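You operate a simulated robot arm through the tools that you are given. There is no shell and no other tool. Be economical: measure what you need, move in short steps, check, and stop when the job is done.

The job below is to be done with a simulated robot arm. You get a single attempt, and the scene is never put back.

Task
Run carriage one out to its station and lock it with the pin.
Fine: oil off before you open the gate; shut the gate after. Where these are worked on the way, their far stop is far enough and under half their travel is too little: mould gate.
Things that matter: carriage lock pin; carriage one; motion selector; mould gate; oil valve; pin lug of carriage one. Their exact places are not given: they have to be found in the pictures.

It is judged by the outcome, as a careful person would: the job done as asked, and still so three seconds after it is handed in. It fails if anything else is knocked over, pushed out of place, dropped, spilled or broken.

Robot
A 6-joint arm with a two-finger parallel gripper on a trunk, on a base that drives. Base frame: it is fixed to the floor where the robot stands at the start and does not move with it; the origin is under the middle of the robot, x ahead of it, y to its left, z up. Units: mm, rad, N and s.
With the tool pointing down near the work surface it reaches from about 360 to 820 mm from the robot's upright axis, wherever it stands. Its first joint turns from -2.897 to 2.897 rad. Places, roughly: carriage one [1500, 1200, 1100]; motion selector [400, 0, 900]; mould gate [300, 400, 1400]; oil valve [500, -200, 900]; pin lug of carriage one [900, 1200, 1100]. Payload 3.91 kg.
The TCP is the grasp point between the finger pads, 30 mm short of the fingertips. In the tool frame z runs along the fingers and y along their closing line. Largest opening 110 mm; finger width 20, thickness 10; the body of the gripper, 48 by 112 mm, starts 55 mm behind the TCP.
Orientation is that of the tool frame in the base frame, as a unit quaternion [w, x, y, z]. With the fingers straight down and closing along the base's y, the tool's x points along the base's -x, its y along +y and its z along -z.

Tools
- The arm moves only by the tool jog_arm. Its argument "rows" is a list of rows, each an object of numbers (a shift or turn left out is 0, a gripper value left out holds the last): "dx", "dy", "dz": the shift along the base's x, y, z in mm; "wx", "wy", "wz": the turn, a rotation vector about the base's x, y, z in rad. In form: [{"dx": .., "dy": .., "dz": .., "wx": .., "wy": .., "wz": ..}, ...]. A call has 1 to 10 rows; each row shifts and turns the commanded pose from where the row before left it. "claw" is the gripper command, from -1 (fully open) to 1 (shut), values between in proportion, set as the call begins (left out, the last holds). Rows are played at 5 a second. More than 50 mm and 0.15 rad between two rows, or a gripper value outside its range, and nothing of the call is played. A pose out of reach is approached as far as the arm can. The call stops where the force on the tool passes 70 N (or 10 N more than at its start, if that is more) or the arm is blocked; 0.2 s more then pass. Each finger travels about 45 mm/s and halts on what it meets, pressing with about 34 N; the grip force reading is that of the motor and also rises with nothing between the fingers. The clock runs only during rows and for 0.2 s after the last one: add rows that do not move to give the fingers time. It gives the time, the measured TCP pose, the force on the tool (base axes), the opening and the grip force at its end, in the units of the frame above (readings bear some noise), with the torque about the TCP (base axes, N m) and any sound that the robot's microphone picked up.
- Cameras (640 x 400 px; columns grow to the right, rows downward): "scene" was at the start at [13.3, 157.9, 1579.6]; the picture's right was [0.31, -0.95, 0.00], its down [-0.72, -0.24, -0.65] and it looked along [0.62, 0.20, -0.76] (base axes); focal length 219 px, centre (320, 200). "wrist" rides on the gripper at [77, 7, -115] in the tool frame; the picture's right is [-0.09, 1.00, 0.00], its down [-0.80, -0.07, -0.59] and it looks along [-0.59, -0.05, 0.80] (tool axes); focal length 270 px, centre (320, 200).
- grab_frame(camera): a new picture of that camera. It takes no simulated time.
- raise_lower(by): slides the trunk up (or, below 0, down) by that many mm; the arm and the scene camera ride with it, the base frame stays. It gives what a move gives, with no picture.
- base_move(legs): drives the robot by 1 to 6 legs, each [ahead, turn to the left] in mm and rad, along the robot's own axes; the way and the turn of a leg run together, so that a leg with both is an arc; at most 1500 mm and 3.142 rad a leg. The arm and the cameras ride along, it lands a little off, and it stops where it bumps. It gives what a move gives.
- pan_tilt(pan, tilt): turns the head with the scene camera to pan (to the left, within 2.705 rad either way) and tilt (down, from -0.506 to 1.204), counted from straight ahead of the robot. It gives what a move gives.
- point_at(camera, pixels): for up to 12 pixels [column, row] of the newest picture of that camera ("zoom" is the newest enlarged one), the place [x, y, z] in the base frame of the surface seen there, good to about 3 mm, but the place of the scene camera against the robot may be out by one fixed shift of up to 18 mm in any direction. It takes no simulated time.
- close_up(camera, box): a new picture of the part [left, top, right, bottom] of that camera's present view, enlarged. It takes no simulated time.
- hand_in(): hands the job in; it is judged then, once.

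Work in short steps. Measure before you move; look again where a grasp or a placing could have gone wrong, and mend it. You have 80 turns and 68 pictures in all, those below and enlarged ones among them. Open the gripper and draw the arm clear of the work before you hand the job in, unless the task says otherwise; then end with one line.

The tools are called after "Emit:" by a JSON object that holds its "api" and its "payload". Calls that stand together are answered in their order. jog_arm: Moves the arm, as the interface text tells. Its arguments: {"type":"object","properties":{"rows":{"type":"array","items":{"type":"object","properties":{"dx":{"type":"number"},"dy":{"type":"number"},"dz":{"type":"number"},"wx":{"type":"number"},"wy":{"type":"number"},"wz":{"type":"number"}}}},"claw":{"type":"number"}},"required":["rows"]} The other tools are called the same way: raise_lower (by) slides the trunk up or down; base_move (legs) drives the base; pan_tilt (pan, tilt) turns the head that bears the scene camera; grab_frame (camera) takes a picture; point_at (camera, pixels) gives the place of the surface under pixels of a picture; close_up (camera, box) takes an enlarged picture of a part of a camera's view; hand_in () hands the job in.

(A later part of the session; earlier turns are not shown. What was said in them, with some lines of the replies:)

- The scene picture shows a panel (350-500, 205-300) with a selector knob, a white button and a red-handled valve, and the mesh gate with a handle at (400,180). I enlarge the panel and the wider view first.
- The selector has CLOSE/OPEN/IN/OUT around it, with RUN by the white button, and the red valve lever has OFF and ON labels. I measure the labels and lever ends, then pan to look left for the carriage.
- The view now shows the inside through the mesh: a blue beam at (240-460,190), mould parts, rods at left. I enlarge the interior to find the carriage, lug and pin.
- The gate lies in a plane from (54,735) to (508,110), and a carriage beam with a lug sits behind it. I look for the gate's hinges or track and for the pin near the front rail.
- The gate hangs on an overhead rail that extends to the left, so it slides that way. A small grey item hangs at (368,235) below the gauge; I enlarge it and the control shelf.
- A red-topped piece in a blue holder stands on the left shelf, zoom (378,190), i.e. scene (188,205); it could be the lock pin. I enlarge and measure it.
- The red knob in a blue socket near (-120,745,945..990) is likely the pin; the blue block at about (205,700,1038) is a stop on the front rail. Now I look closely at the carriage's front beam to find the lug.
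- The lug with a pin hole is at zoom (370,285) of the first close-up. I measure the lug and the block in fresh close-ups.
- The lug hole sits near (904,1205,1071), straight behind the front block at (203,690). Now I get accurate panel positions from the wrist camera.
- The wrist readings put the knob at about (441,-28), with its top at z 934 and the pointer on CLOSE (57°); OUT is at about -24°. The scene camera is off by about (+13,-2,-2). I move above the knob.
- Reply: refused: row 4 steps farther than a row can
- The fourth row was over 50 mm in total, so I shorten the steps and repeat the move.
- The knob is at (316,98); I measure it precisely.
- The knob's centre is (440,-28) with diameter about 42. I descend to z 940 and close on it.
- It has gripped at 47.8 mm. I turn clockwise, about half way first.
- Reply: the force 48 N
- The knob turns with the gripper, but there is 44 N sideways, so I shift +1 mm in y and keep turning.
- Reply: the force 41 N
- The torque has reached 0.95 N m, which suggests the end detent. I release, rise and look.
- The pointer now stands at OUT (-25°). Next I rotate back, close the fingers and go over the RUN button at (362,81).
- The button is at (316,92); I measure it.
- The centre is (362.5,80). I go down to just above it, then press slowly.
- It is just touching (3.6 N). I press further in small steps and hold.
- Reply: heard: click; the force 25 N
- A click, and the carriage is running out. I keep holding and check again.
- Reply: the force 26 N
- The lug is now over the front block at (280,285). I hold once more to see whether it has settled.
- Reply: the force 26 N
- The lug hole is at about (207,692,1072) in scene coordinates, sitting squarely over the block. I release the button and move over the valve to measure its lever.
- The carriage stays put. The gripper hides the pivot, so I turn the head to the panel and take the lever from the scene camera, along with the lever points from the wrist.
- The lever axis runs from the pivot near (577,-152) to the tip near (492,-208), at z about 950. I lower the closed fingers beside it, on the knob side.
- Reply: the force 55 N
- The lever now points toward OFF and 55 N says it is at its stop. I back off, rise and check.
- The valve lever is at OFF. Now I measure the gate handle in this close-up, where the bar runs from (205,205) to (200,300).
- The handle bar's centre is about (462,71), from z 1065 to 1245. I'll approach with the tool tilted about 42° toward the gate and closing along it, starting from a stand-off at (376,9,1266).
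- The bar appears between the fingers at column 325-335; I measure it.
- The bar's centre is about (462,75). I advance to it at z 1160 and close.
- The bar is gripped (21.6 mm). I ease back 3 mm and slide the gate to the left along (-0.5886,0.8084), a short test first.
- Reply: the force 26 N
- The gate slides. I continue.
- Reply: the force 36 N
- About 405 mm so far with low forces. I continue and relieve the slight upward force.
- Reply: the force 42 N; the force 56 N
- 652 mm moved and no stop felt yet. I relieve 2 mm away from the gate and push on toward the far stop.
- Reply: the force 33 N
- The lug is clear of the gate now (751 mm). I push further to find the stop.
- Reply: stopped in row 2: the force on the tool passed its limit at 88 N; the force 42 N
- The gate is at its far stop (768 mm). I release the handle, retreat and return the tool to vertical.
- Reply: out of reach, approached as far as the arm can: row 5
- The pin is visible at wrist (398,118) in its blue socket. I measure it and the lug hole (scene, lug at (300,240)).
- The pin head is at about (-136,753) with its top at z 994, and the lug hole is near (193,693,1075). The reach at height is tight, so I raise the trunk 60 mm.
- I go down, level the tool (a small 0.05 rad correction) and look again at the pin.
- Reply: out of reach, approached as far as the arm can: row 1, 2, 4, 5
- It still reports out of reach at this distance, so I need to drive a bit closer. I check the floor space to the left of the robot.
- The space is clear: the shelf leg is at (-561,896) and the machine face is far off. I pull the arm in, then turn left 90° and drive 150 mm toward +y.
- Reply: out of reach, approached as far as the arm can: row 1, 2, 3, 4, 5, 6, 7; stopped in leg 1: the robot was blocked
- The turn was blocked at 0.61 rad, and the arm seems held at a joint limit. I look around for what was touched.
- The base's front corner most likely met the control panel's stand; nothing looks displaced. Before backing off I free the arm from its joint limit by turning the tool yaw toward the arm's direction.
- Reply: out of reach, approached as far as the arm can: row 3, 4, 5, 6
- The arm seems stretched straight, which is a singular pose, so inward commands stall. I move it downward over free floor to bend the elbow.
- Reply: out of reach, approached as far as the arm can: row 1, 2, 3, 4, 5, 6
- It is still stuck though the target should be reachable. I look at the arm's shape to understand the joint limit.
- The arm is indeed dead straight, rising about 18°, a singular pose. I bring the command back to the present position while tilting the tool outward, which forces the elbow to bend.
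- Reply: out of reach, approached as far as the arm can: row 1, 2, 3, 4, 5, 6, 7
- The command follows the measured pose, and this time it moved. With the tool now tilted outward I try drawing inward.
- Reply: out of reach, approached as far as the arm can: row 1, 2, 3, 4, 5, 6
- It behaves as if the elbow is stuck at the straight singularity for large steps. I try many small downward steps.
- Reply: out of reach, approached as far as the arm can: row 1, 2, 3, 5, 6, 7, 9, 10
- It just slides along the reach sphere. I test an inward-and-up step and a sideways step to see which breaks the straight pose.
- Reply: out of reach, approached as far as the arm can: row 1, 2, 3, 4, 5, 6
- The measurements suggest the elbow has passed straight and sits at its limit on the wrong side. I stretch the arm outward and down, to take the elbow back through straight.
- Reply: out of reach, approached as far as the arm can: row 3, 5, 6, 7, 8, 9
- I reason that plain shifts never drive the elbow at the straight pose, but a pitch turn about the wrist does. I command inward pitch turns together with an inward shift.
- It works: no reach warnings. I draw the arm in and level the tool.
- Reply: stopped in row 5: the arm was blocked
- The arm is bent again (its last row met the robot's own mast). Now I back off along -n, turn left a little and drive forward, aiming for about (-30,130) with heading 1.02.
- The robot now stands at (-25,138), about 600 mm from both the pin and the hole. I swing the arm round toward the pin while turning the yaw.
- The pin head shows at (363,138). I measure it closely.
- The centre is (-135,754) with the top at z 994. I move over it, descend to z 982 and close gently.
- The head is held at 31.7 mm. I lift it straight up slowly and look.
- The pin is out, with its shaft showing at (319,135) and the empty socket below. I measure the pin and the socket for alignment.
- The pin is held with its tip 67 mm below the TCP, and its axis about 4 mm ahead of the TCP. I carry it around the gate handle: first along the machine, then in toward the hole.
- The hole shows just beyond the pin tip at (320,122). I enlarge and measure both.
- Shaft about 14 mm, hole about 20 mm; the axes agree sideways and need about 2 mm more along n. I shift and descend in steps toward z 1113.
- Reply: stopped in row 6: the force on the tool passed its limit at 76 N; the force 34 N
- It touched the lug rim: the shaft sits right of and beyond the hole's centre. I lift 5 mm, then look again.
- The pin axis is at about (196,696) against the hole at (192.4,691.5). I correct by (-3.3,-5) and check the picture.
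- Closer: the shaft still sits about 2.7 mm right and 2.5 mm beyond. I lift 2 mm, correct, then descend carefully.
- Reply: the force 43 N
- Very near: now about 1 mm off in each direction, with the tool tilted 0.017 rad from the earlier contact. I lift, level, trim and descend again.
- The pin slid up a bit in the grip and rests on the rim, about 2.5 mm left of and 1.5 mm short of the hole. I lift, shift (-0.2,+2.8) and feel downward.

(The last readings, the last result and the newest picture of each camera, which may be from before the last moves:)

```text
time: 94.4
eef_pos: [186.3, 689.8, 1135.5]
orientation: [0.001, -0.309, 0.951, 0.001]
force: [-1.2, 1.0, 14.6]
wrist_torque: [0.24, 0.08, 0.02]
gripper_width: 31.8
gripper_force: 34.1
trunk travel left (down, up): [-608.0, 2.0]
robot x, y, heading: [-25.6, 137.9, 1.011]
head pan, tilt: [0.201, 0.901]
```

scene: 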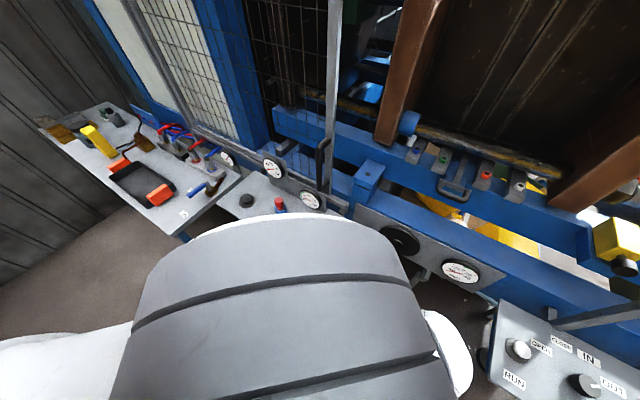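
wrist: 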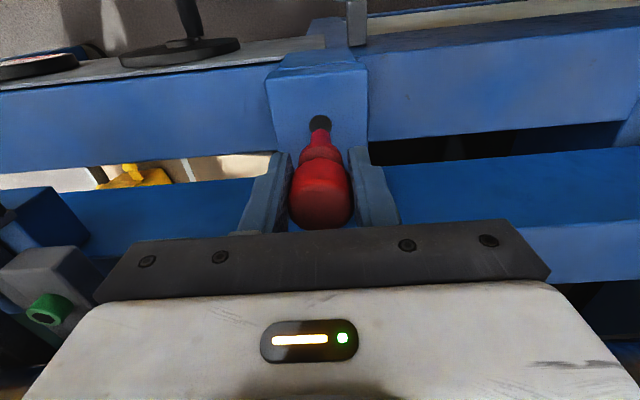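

Still 15 N at z 1135; I look once more.

Emit:
{"api": "close_up", "payload": {"camera": "wrist", "box": [264, 100, 376, 170]}}

Emit:
{"api": "point_at", "payload": {"camera": "zoom", "pixels": [[320, 225], [320, 250], [320, 290], [320, 180], [250, 220], [400, 220], [320, 340]]}}

```text
5.71 times, centred on (320, 135) of wrist
```

zoom: 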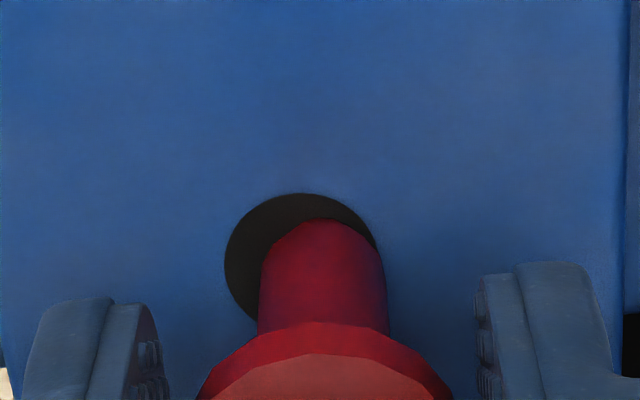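

```text
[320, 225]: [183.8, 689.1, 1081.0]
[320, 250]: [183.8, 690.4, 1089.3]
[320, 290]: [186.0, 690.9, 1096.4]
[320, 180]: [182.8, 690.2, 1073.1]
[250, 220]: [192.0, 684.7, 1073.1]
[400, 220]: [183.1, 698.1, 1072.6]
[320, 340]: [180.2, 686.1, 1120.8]
```

Now the offset is about 2.6 mm the other way, since contact friction hid the true position. I lift 8 mm clear, shift half back, and look in the free state.

Emit:
{"api": "jog_arm", "payload": {"rows": [{"dz": 8}, {"dx": 0.1, "dy": -2.2}, {}, {}]}}

Emit:
{"api": "close_up", "payload": {"camera": "wrist", "box": [264, 100, 376, 170]}}

Emit:
{"api": "point_at", "payload": {"camera": "zoom", "pixels": [[320, 225], [320, 240], [320, 250], [320, 290], [310, 100], [320, 120], [230, 200], [420, 200], [300, 240], [340, 240]]}}

```text
time: 95.4
eef_pos: [186.8, 689.7, 1141.2]
orientation: [0.0, -0.309, 0.951, 0.0]
force: [0.1, -0.4, -2.2]
wrist_torque: [-0.01, 0.01, 0.02]
gripper_width: 32.0
gripper_force: 34.4
trunk travel left (down, up): [-608.0, 2.0]
robot x, y, heading: [-21.9, 136.0, 1.014]
head pan, tilt: [0.201, 0.901]
```

```text
5.71 times, centred on (320, 135) of wrist
```

zoom: 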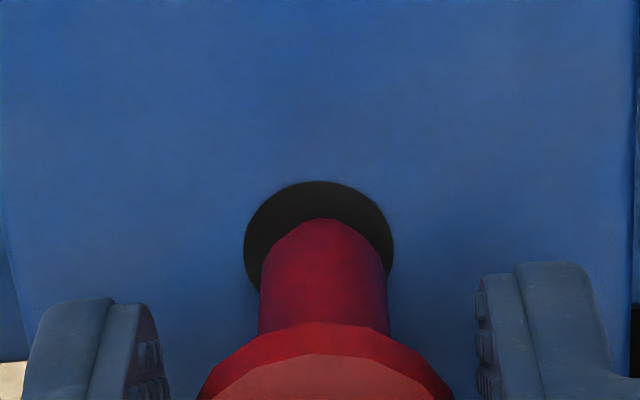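

```text
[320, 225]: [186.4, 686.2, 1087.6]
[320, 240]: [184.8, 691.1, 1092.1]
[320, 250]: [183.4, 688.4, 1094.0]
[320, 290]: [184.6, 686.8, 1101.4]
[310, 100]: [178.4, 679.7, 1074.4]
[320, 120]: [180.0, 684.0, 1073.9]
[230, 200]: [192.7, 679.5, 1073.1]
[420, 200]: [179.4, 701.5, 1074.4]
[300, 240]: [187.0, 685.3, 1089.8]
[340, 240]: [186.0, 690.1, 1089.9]
```

In the free state the shaft is nearly concentric: about 0.65 mm right and 0.5 mm beyond. I trim (0,-0.8) and descend in small steps.

Emit:
{"api": "jog_arm", "payload": {"rows": [{"dy": -0.8}, {"dz": -3}, {"dz": -2}, {"dz": -2}, {"dz": -2}, {"dz": -2}, {"dz": -2}, {"dz": -2}]}}

```text
time: 97.2
eef_pos: [187.6, 688.9, 1125.2]
orientation: [0.0, -0.309, 0.951, 0.0]
force: [5.4, 4.2, 1.5]
wrist_torque: [0.27, -0.29, -0.01]
gripper_width: 32.0
gripper_force: 34.0
trunk travel left (down, up): [-608.0, 2.0]
robot x, y, heading: [-29.3, 136.3, 1.012]
head pan, tilt: [0.201, 0.901]
```

z 1125 with almost no vertical force: the pin has entered the hole. I continue down to about z 1108, with the fingertips just above the lug.

Emit:
{"api": "jog_arm", "payload": {"rows": [{"dx": 0.3, "dy": 0.2, "dz": -3}, {"dz": -3}, {"dz": -3}, {"dz": -3}, {"dz": -3}, {"dz": -2}]}}

```text
time: 98.6
eef_pos: [188.1, 689.2, 1107.7]
orientation: [0.0, -0.309, 0.951, -0.001]
force: [1.7, 1.4, 0.1]
wrist_torque: [0.11, -0.12, 0.01]
gripper_width: 32.0
gripper_force: 34.2
trunk travel left (down, up): [-608.0, 2.0]
robot x, y, heading: [-26.3, 135.6, 1.019]
head pan, tilt: [0.201, 0.901]
```

It is down at 1107.7 with no force. I open, rise 80 mm and look.

Emit:
{"api": "jog_arm", "payload": {"rows": [{}, {}, {"dz": 10}, {"dz": 35}, {"dz": 35}], "claw": -0.1}}

Emit:
{"api": "grab_frame", "payload": {"camera": "wrist"}}

Emit:
{"api": "point_at", "payload": {"camera": "wrist", "pixels": [[320, 110], [320, 125], [320, 140], [320, 155], [320, 95], [320, 80], [290, 110], [350, 110]]}}

```text
time: 99.8
eef_pos: [186.7, 687.3, 1190.6]
orientation: [-0.001, -0.31, 0.951, 0.0]
force: [-0.7, -0.6, -0.3]
wrist_torque: [0.03, 0.02, 0.02]
gripper_width: 60.6
gripper_force: 0.0
trunk travel left (down, up): [-608.0, 2.0]
robot x, y, heading: [-24.1, 137.1, 1.014]
head pan, tilt: [0.201, 0.901]
```

```text
3 pictures are left
```

wrist: 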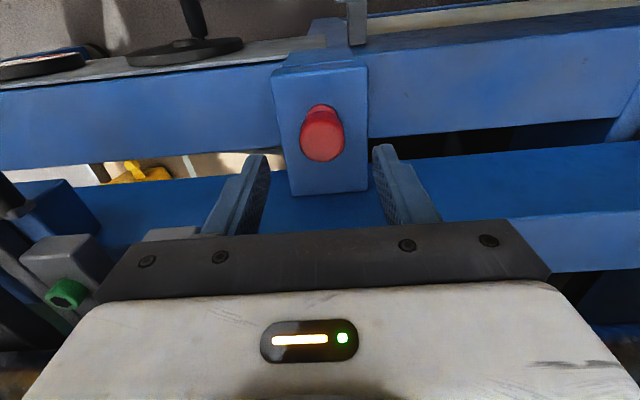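

```text
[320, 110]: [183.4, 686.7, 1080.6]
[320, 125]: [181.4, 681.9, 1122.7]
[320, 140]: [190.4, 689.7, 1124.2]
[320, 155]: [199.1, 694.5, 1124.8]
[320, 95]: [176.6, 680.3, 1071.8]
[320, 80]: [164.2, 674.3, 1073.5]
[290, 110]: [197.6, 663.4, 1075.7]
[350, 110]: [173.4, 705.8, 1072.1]
```

The head top is 50.7 mm above the lug, the same as in its socket, so the pin is fully seated. Now I back the arm out along -n and drive back 80 mm for room.

Emit:
{"api": "jog_arm", "payload": {"rows": [{"dx": -29.5, "dy": -22.5}, {"dx": -29.5, "dy": -22.5}, {"dx": -29.5, "dy": -22.5}, {"dx": -29.5, "dy": -22.5}, {"dx": -29.5, "dy": -22.5}, {"dx": -29.5, "dy": -22.5}], "claw": -0.35}}

Emit:
{"api": "base_move", "payload": {"legs": [[-80, 0]]}}

```text
time: 101.2
eef_pos: [6.8, 551.4, 1190.6]
orientation: [-0.001, -0.309, 0.951, 0.0]
force: [0.1, -1.1, 0.3]
wrist_torque: [0.04, -0.01, 0.0]
gripper_width: 74.2
gripper_force: 0.1
trunk travel left (down, up): [-608.0, 2.0]
robot x, y, heading: [-21.6, 139.2, 1.009]
head pan, tilt: [0.201, 0.901]
```

```text
time: 102.2
eef_pos: [-34.7, 482.8, 1191.2]
orientation: [0.0, -0.31, 0.951, 0.0]
force: [0.4, 0.0, 0.1]
wrist_torque: [0.03, -0.02, 0.03]
gripper_width: 74.5
gripper_force: 0.1
trunk travel left (down, up): [-608.0, 2.0]
robot x, y, heading: [-66.8, 68.9, 1.011]
head pan, tilt: [0.201, 0.901]
5 turns are left
```

Few turns remain, so I combine steps: tilt and go to the stand-off before the handle, advance to (1,692,1160), close on the bar, then check with a picture.

Emit:
{"api": "jog_arm", "payload": {"rows": [{"dx": -9, "dy": 30, "dz": 16.2, "wx": 0.0853, "wy": -0.1173}, {"dx": -9, "dy": 30, "dz": 16.2, "wx": 0.0853, "wy": -0.1173}, {"dx": -9, "dy": 30, "dz": 16.2, "wx": 0.0853, "wy": -0.1173}, {"dx": -9, "dy": 30, "dz": 16.2, "wx": 0.0853, "wy": -0.1173}, {"dx": -9, "dy": 30, "dz": 16, "wx": 0.0853, "wy": -0.1173}, {}]}}

Emit:
{"api": "jog_arm", "payload": {"rows": [{"dx": 16.2, "dy": 11.8, "dz": -22.4}, {"dx": 16.2, "dy": 11.8, "dz": -22.4}, {"dx": 16.2, "dy": 11.8, "dz": -22.4}, {"dx": 16.2, "dy": 11.8, "dz": -22.4}, {"dx": 16, "dy": 11.8, "dz": -22.4}]}}

Emit:
{"api": "jog_arm", "payload": {"rows": [{}, {}, {}, {}], "claw": 1}}

Emit:
{"api": "grab_frame", "payload": {"camera": "wrist"}}

```text
time: 103.7
eef_pos: [-78.3, 633.9, 1271.7]
orientation: [0.338, -0.288, 0.889, 0.11]
force: [0.4, -0.2, -0.4]
wrist_torque: [0.03, 0.01, 0.03]
gripper_width: 74.1
gripper_force: 0.0
trunk travel left (down, up): [-608.0, 2.0]
robot x, y, heading: [-68.8, 66.2, 1.01]
head pan, tilt: [0.201, 0.901]
```

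```text
time: 104.8
eef_pos: [0.1, 692.1, 1160.2]
orientation: [0.338, -0.289, 0.889, 0.111]
force: [-0.1, -0.2, -0.7]
wrist_torque: [-0.01, 0.01, -0.01]
gripper_width: 74.4
gripper_force: 0.0
trunk travel left (down, up): [-608.0, 2.0]
robot x, y, heading: [-66.9, 66.6, 1.012]
head pan, tilt: [0.201, 0.901]
```

```text
time: 105.8
eef_pos: [1.6, 692.0, 1159.3]
orientation: [0.337, -0.288, 0.89, 0.109]
force: [1.4, -3.6, -0.4]
wrist_torque: [0.09, -0.36, 0.07]
gripper_width: 21.8
gripper_force: 37.7
trunk travel left (down, up): [-608.0, 2.0]
robot x, y, heading: [-60.8, 71.3, 1.019]
head pan, tilt: [0.201, 0.901]
```

```text
2 pictures are left
4 turns are left
```

wrist: 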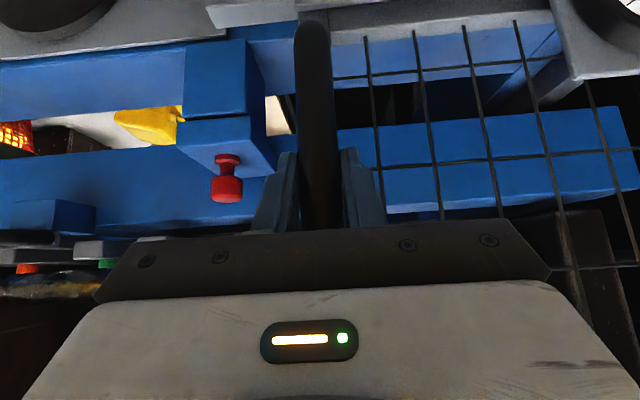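

The bar is gripped and the pin is visible in the lug at (227,178). I slide the gate back to the right about 775 mm, ending with small steps onto its stop.

Emit:
{"api": "jog_arm", "payload": {"rows": [{"dx": 8.8, "dy": -12.1}, {"dx": 20.6, "dy": -28.3}, {"dx": 20.6, "dy": -28.3}, {"dx": 20.6, "dy": -28.3}, {"dx": 20.6, "dy": -28.3}, {"dx": 20.6, "dy": -28.3}, {"dx": 20.6, "dy": -28.3}, {"dx": 20.6, "dy": -28.3}, {"dx": 20.6, "dy": -28.3}]}}

Emit:
{"api": "jog_arm", "payload": {"rows": [{"dx": 20.6, "dy": -28.3}, {"dx": 20.6, "dy": -28.3}, {"dx": 20.6, "dy": -28.3}, {"dx": 20.6, "dy": -28.3}, {"dx": 20.6, "dy": -28.3}, {"dx": 20.6, "dy": -28.3}, {"dx": 20.6, "dy": -28.3}]}}

Emit:
{"api": "jog_arm", "payload": {"rows": [{"dx": 20.6, "dy": -28.3}, {"dx": 20.6, "dy": -28.3}, {"dx": 20.6, "dy": -28.3}, {"dx": 20.6, "dy": -28.3}, {"dx": 20.6, "dy": -28.3}, {"dx": 11.8, "dy": -16.2}]}}

Emit:
{"api": "jog_arm", "payload": {"rows": [{"dx": 5.9, "dy": -8.1}, {"dx": 5.9, "dy": -8.1}, {"dx": 5.9, "dy": -8.1}, {"dx": 5.9, "dy": -8.1}, {"dx": 3, "dy": -4}, {}]}}

```text
time: 107.8
eef_pos: [176.4, 453.5, 1158.8]
orientation: [0.335, -0.288, 0.891, 0.107]
force: [3.1, -3.5, -30.6]
wrist_torque: [0.46, 0.28, 0.16]
gripper_width: 21.8
gripper_force: 45.2
trunk travel left (down, up): [-608.0, 2.0]
robot x, y, heading: [-66.7, 66.7, 1.013]
head pan, tilt: [0.201, 0.901]
```

```text
time: 108.4
eef_pos: [200.4, 418.9, 1160.9]
orientation: [0.328, -0.29, 0.892, 0.106]
force: [-10.5, -12.1, -7.5]
wrist_torque: [1.71, -1.85, -0.14]
gripper_width: 21.9
gripper_force: 45.2
out of reach, approached as far as the arm can: row 1, 2
trunk travel left (down, up): [-608.0, 2.0]
robot x, y, heading: [-73.6, 72.5, 1.016]
head pan, tilt: [0.201, 0.901]
stopped in row 2: the force on the tool passed its limit at 91 N (the readings are from after the stop); the commanded pose is now the measured one
```

```text
time: 108.7
eef_pos: [210.3, 403.3, 1159.6]
orientation: [0.322, -0.292, 0.894, 0.103]
force: [-22.3, -23.4, 4.0]
wrist_torque: [0.83, -3.16, 0.15]
gripper_width: 21.8
gripper_force: 45.1
out of reach, approached as far as the arm can: row 1
trunk travel left (down, up): [-608.0, 2.0]
robot x, y, heading: [-67.1, 70.9, 1.01]
head pan, tilt: [0.201, 0.901]
stopped in row 1: the force on the tool passed its limit at 90 N (the readings are from after the stop); the commanded pose is now the measured one
```

```text
time: 109.2
eef_pos: [216.6, 393.3, 1160.7]
orientation: [0.317, -0.293, 0.896, 0.101]
force: [-34.3, -29.8, 12.7]
wrist_torque: [3.36, -4.14, 0.2]
gripper_width: 21.8
gripper_force: 45.0
out of reach, approached as far as the arm can: row 1
trunk travel left (down, up): [-608.0, 2.0]
robot x, y, heading: [-66.2, 72.4, 1.014]
head pan, tilt: [0.201, 0.901]
stopped in row 2: the force on the tool passed its limit at 74 N (the readings are from after the stop); the commanded pose is now the measured one
3 turns are left
```

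The folded arm is too close here: the gate is half closed at (216,393). I open the gripper, drive back 100 mm so the bar slips out between the fingers, reach in again, regrip and continue closing.

Emit:
{"api": "jog_arm", "payload": {"rows": [{}, {}, {}, {}, {}, {}], "claw": -1}}

Emit:
{"api": "base_move", "payload": {"legs": [[-100, 0]]}}

Emit:
{"api": "jog_arm", "payload": {"rows": [{"dx": 17.5, "dy": 28}, {"dx": 17.5, "dy": 28}, {"dx": 17.5, "dy": 28}, {}]}}

Emit:
{"api": "jog_arm", "payload": {"rows": [{}, {}, {}, {}, {}, {}], "claw": 1}}

Emit:
{"api": "jog_arm", "payload": {"rows": [{"dx": 5.9, "dy": -8.1}, {"dx": 17.6, "dy": -24.3}, {"dx": 17.6, "dy": -24.3}, {"dx": 17.6, "dy": -24.3}, {"dx": 17.6, "dy": -24.3}, {"dx": 17.6, "dy": -24.3}, {"dx": 17.6, "dy": -24.3}]}}

Emit:
{"api": "jog_arm", "payload": {"rows": [{"dx": 17.6, "dy": -24.3}, {"dx": 17.6, "dy": -24.3}, {"dx": 17.6, "dy": -24.3}, {"dx": 17.6, "dy": -24.3}, {"dx": 17.6, "dy": -24.3}]}}

```text
time: 110.6
eef_pos: [216.2, 393.8, 1161.7]
orientation: [0.317, -0.294, 0.896, 0.102]
force: [-43.1, -34.1, 13.3]
wrist_torque: [2.52, -3.17, 0.03]
gripper_width: 110.2
gripper_force: 0.1
trunk travel left (down, up): [-608.0, 2.0]
robot x, y, heading: [-66.1, 69.5, 1.014]
head pan, tilt: [0.201, 0.901]
```

```text
time: 111.8
eef_pos: [169.5, 313.9, 1159.0]
orientation: [0.314, -0.294, 0.897, 0.101]
force: [-0.2, 0.7, 0.9]
wrist_torque: [0.03, -0.02, 0.01]
gripper_width: 110.0
gripper_force: 0.0
trunk travel left (down, up): [-608.0, 2.0]
robot x, y, heading: [-122.4, -18.2, 1.01]
head pan, tilt: [0.201, 0.901]
```

```text
time: 112.8
eef_pos: [218.0, 391.0, 1159.4]
orientation: [0.313, -0.295, 0.897, 0.1]
force: [-48.3, -39.0, -15.4]
wrist_torque: [2.8, -3.63, 0.36]
gripper_width: 110.2
gripper_force: 0.1
trunk travel left (down, up): [-608.0, 2.0]
robot x, y, heading: [-119.1, -14.6, 1.014]
head pan, tilt: [0.201, 0.901]
```

```text
time: 114.2
eef_pos: [217.7, 391.1, 1161.1]
orientation: [0.314, -0.294, 0.897, 0.1]
force: [-53.6, -34.5, -15.6]
wrist_torque: [3.87, -3.0, -0.11]
gripper_width: 21.7
gripper_force: 38.3
trunk travel left (down, up): [-608.0, 2.0]
robot x, y, heading: [-121.2, -17.7, 1.018]
head pan, tilt: [0.201, 0.901]
```

```text
time: 115.8
eef_pos: [308.9, 266.4, 1157.7]
orientation: [0.316, -0.312, 0.891, 0.096]
force: [-14.4, -13.5, 28.7]
wrist_torque: [0.77, 0.89, 0.0]
gripper_width: 22.5
gripper_force: 45.1
out of reach, approached as far as the arm can: row 5, 6
trunk travel left (down, up): [-608.0, 2.0]
robot x, y, heading: [-119.4, -13.3, 1.015]
head pan, tilt: [0.201, 0.901]
```

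```text
time: 117.0
eef_pos: [396.7, 147.7, 1158.3]
orientation: [0.318, -0.292, 0.897, 0.099]
force: [-16.8, -17.4, 24.3]
wrist_torque: [1.74, -0.25, 0.22]
gripper_width: 21.9
gripper_force: 45.4
trunk travel left (down, up): [-608.0, 2.0]
robot x, y, heading: [-120.6, -11.9, 1.012]
head pan, tilt: [0.201, 0.901]
2 turns are left
```

About 96 mm remain. I close the gate onto its stop, release, retreat and check with a picture.

Emit:
{"api": "jog_arm", "payload": {"rows": [{"dx": 15.6, "dy": -22.1}, {"dx": 17.6, "dy": -24.3}, {"dx": 11.8, "dy": -16.2}, {"dx": 4.7, "dy": -6.5}, {"dx": 4.7, "dy": -6.5}, {"dx": 4.7, "dy": -6.5}, {"dx": 4.7, "dy": -6.5}]}}

Emit:
{"api": "jog_arm", "payload": {"rows": [{"dx": 4.7, "dy": -6.5}, {"dx": 4.7, "dy": -6.5}, {"dx": 4.7, "dy": -6.5}, {"dx": 4.7, "dy": -6.5}]}}

Emit:
{"api": "jog_arm", "payload": {"rows": [{}, {}, {}, {}, {"dx": -16, "dy": -12, "dz": 22}, {"dx": -16, "dy": -12, "dz": 22}, {"dx": -16, "dy": -12, "dz": 22}, {"dx": -16, "dy": -12, "dz": 22}, {"dx": -16, "dy": -12, "dz": 22}], "claw": -0.6}}

Emit:
{"api": "pan_tilt", "payload": {"pan": -0.4, "tilt": 0.6}}

Emit:
{"api": "grab_frame", "payload": {"camera": "scene"}}

```text
time: 118.6
eef_pos: [455.7, 68.9, 1157.3]
orientation: [0.313, -0.299, 0.895, 0.104]
force: [-51.0, 33.9, -2.4]
wrist_torque: [1.53, -4.32, 0.1]
gripper_width: 21.9
gripper_force: 45.1
trunk travel left (down, up): [-608.0, 2.0]
robot x, y, heading: [-122.7, -17.6, 1.016]
head pan, tilt: [0.201, 0.901]
```

```text
time: 118.9
eef_pos: [455.4, 69.6, 1157.8]
orientation: [0.31, -0.302, 0.895, 0.11]
force: [-35.0, 17.8, 15.5]
wrist_torque: [1.09, -1.57, 0.69]
gripper_width: 22.1
gripper_force: 45.0
trunk travel left (down, up): [-608.0, 2.0]
robot x, y, heading: [-121.6, -14.3, 1.014]
head pan, tilt: [0.201, 0.901]
stopped in row 1: the force on the tool passed its limit at 75 N (the readings are from after the stop); the commanded pose is now the measured one
```

```text
time: 120.9
eef_pos: [380.9, 2.4, 1264.0]
orientation: [0.31, -0.298, 0.896, 0.107]
force: [-0.7, -0.1, -0.2]
wrist_torque: [-0.01, -0.03, 0.03]
gripper_width: 87.9
gripper_force: 0.1
trunk travel left (down, up): [-608.0, 2.0]
robot x, y, heading: [-122.5, -16.9, 1.017]
head pan, tilt: [0.201, 0.901]
```

```text
time: 121.9
eef_pos: [381.5, 3.9, 1264.5]
orientation: [0.31, -0.299, 0.896, 0.107]
force: [-0.1, 0.2, 0.1]
wrist_torque: [-0.04, -0.03, -0.01]
gripper_width: 87.8
gripper_force: 0.2
trunk travel left (down, up): [-608.0, 2.0]
robot x, y, heading: [-120.3, -13.8, 1.017]
head pan, tilt: [-0.4, 0.6]
```

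```text
1 pictures are left
1 turns are left
```

scene: 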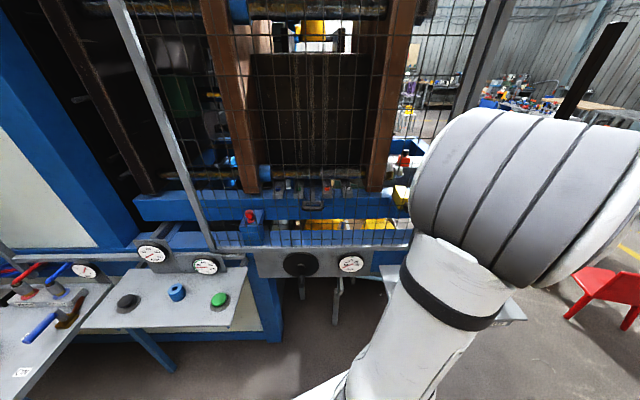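

The gate is shut on its stop, the red pin stands in the carriage lug at (250,215) behind the mesh, the oil is off, and the gripper is open and clear. I hand the job in.

Emit:
{"api": "hand_in", "payload": {}}

```text
The job is handed in.
```

Carriage one is run out to its station and locked with the pin; the oil was turned off before I opened the gate, and the gate is shut again. Early on, while turning, the robot's base bumped something, probably the control panel's stand, but nothing looked displaced.
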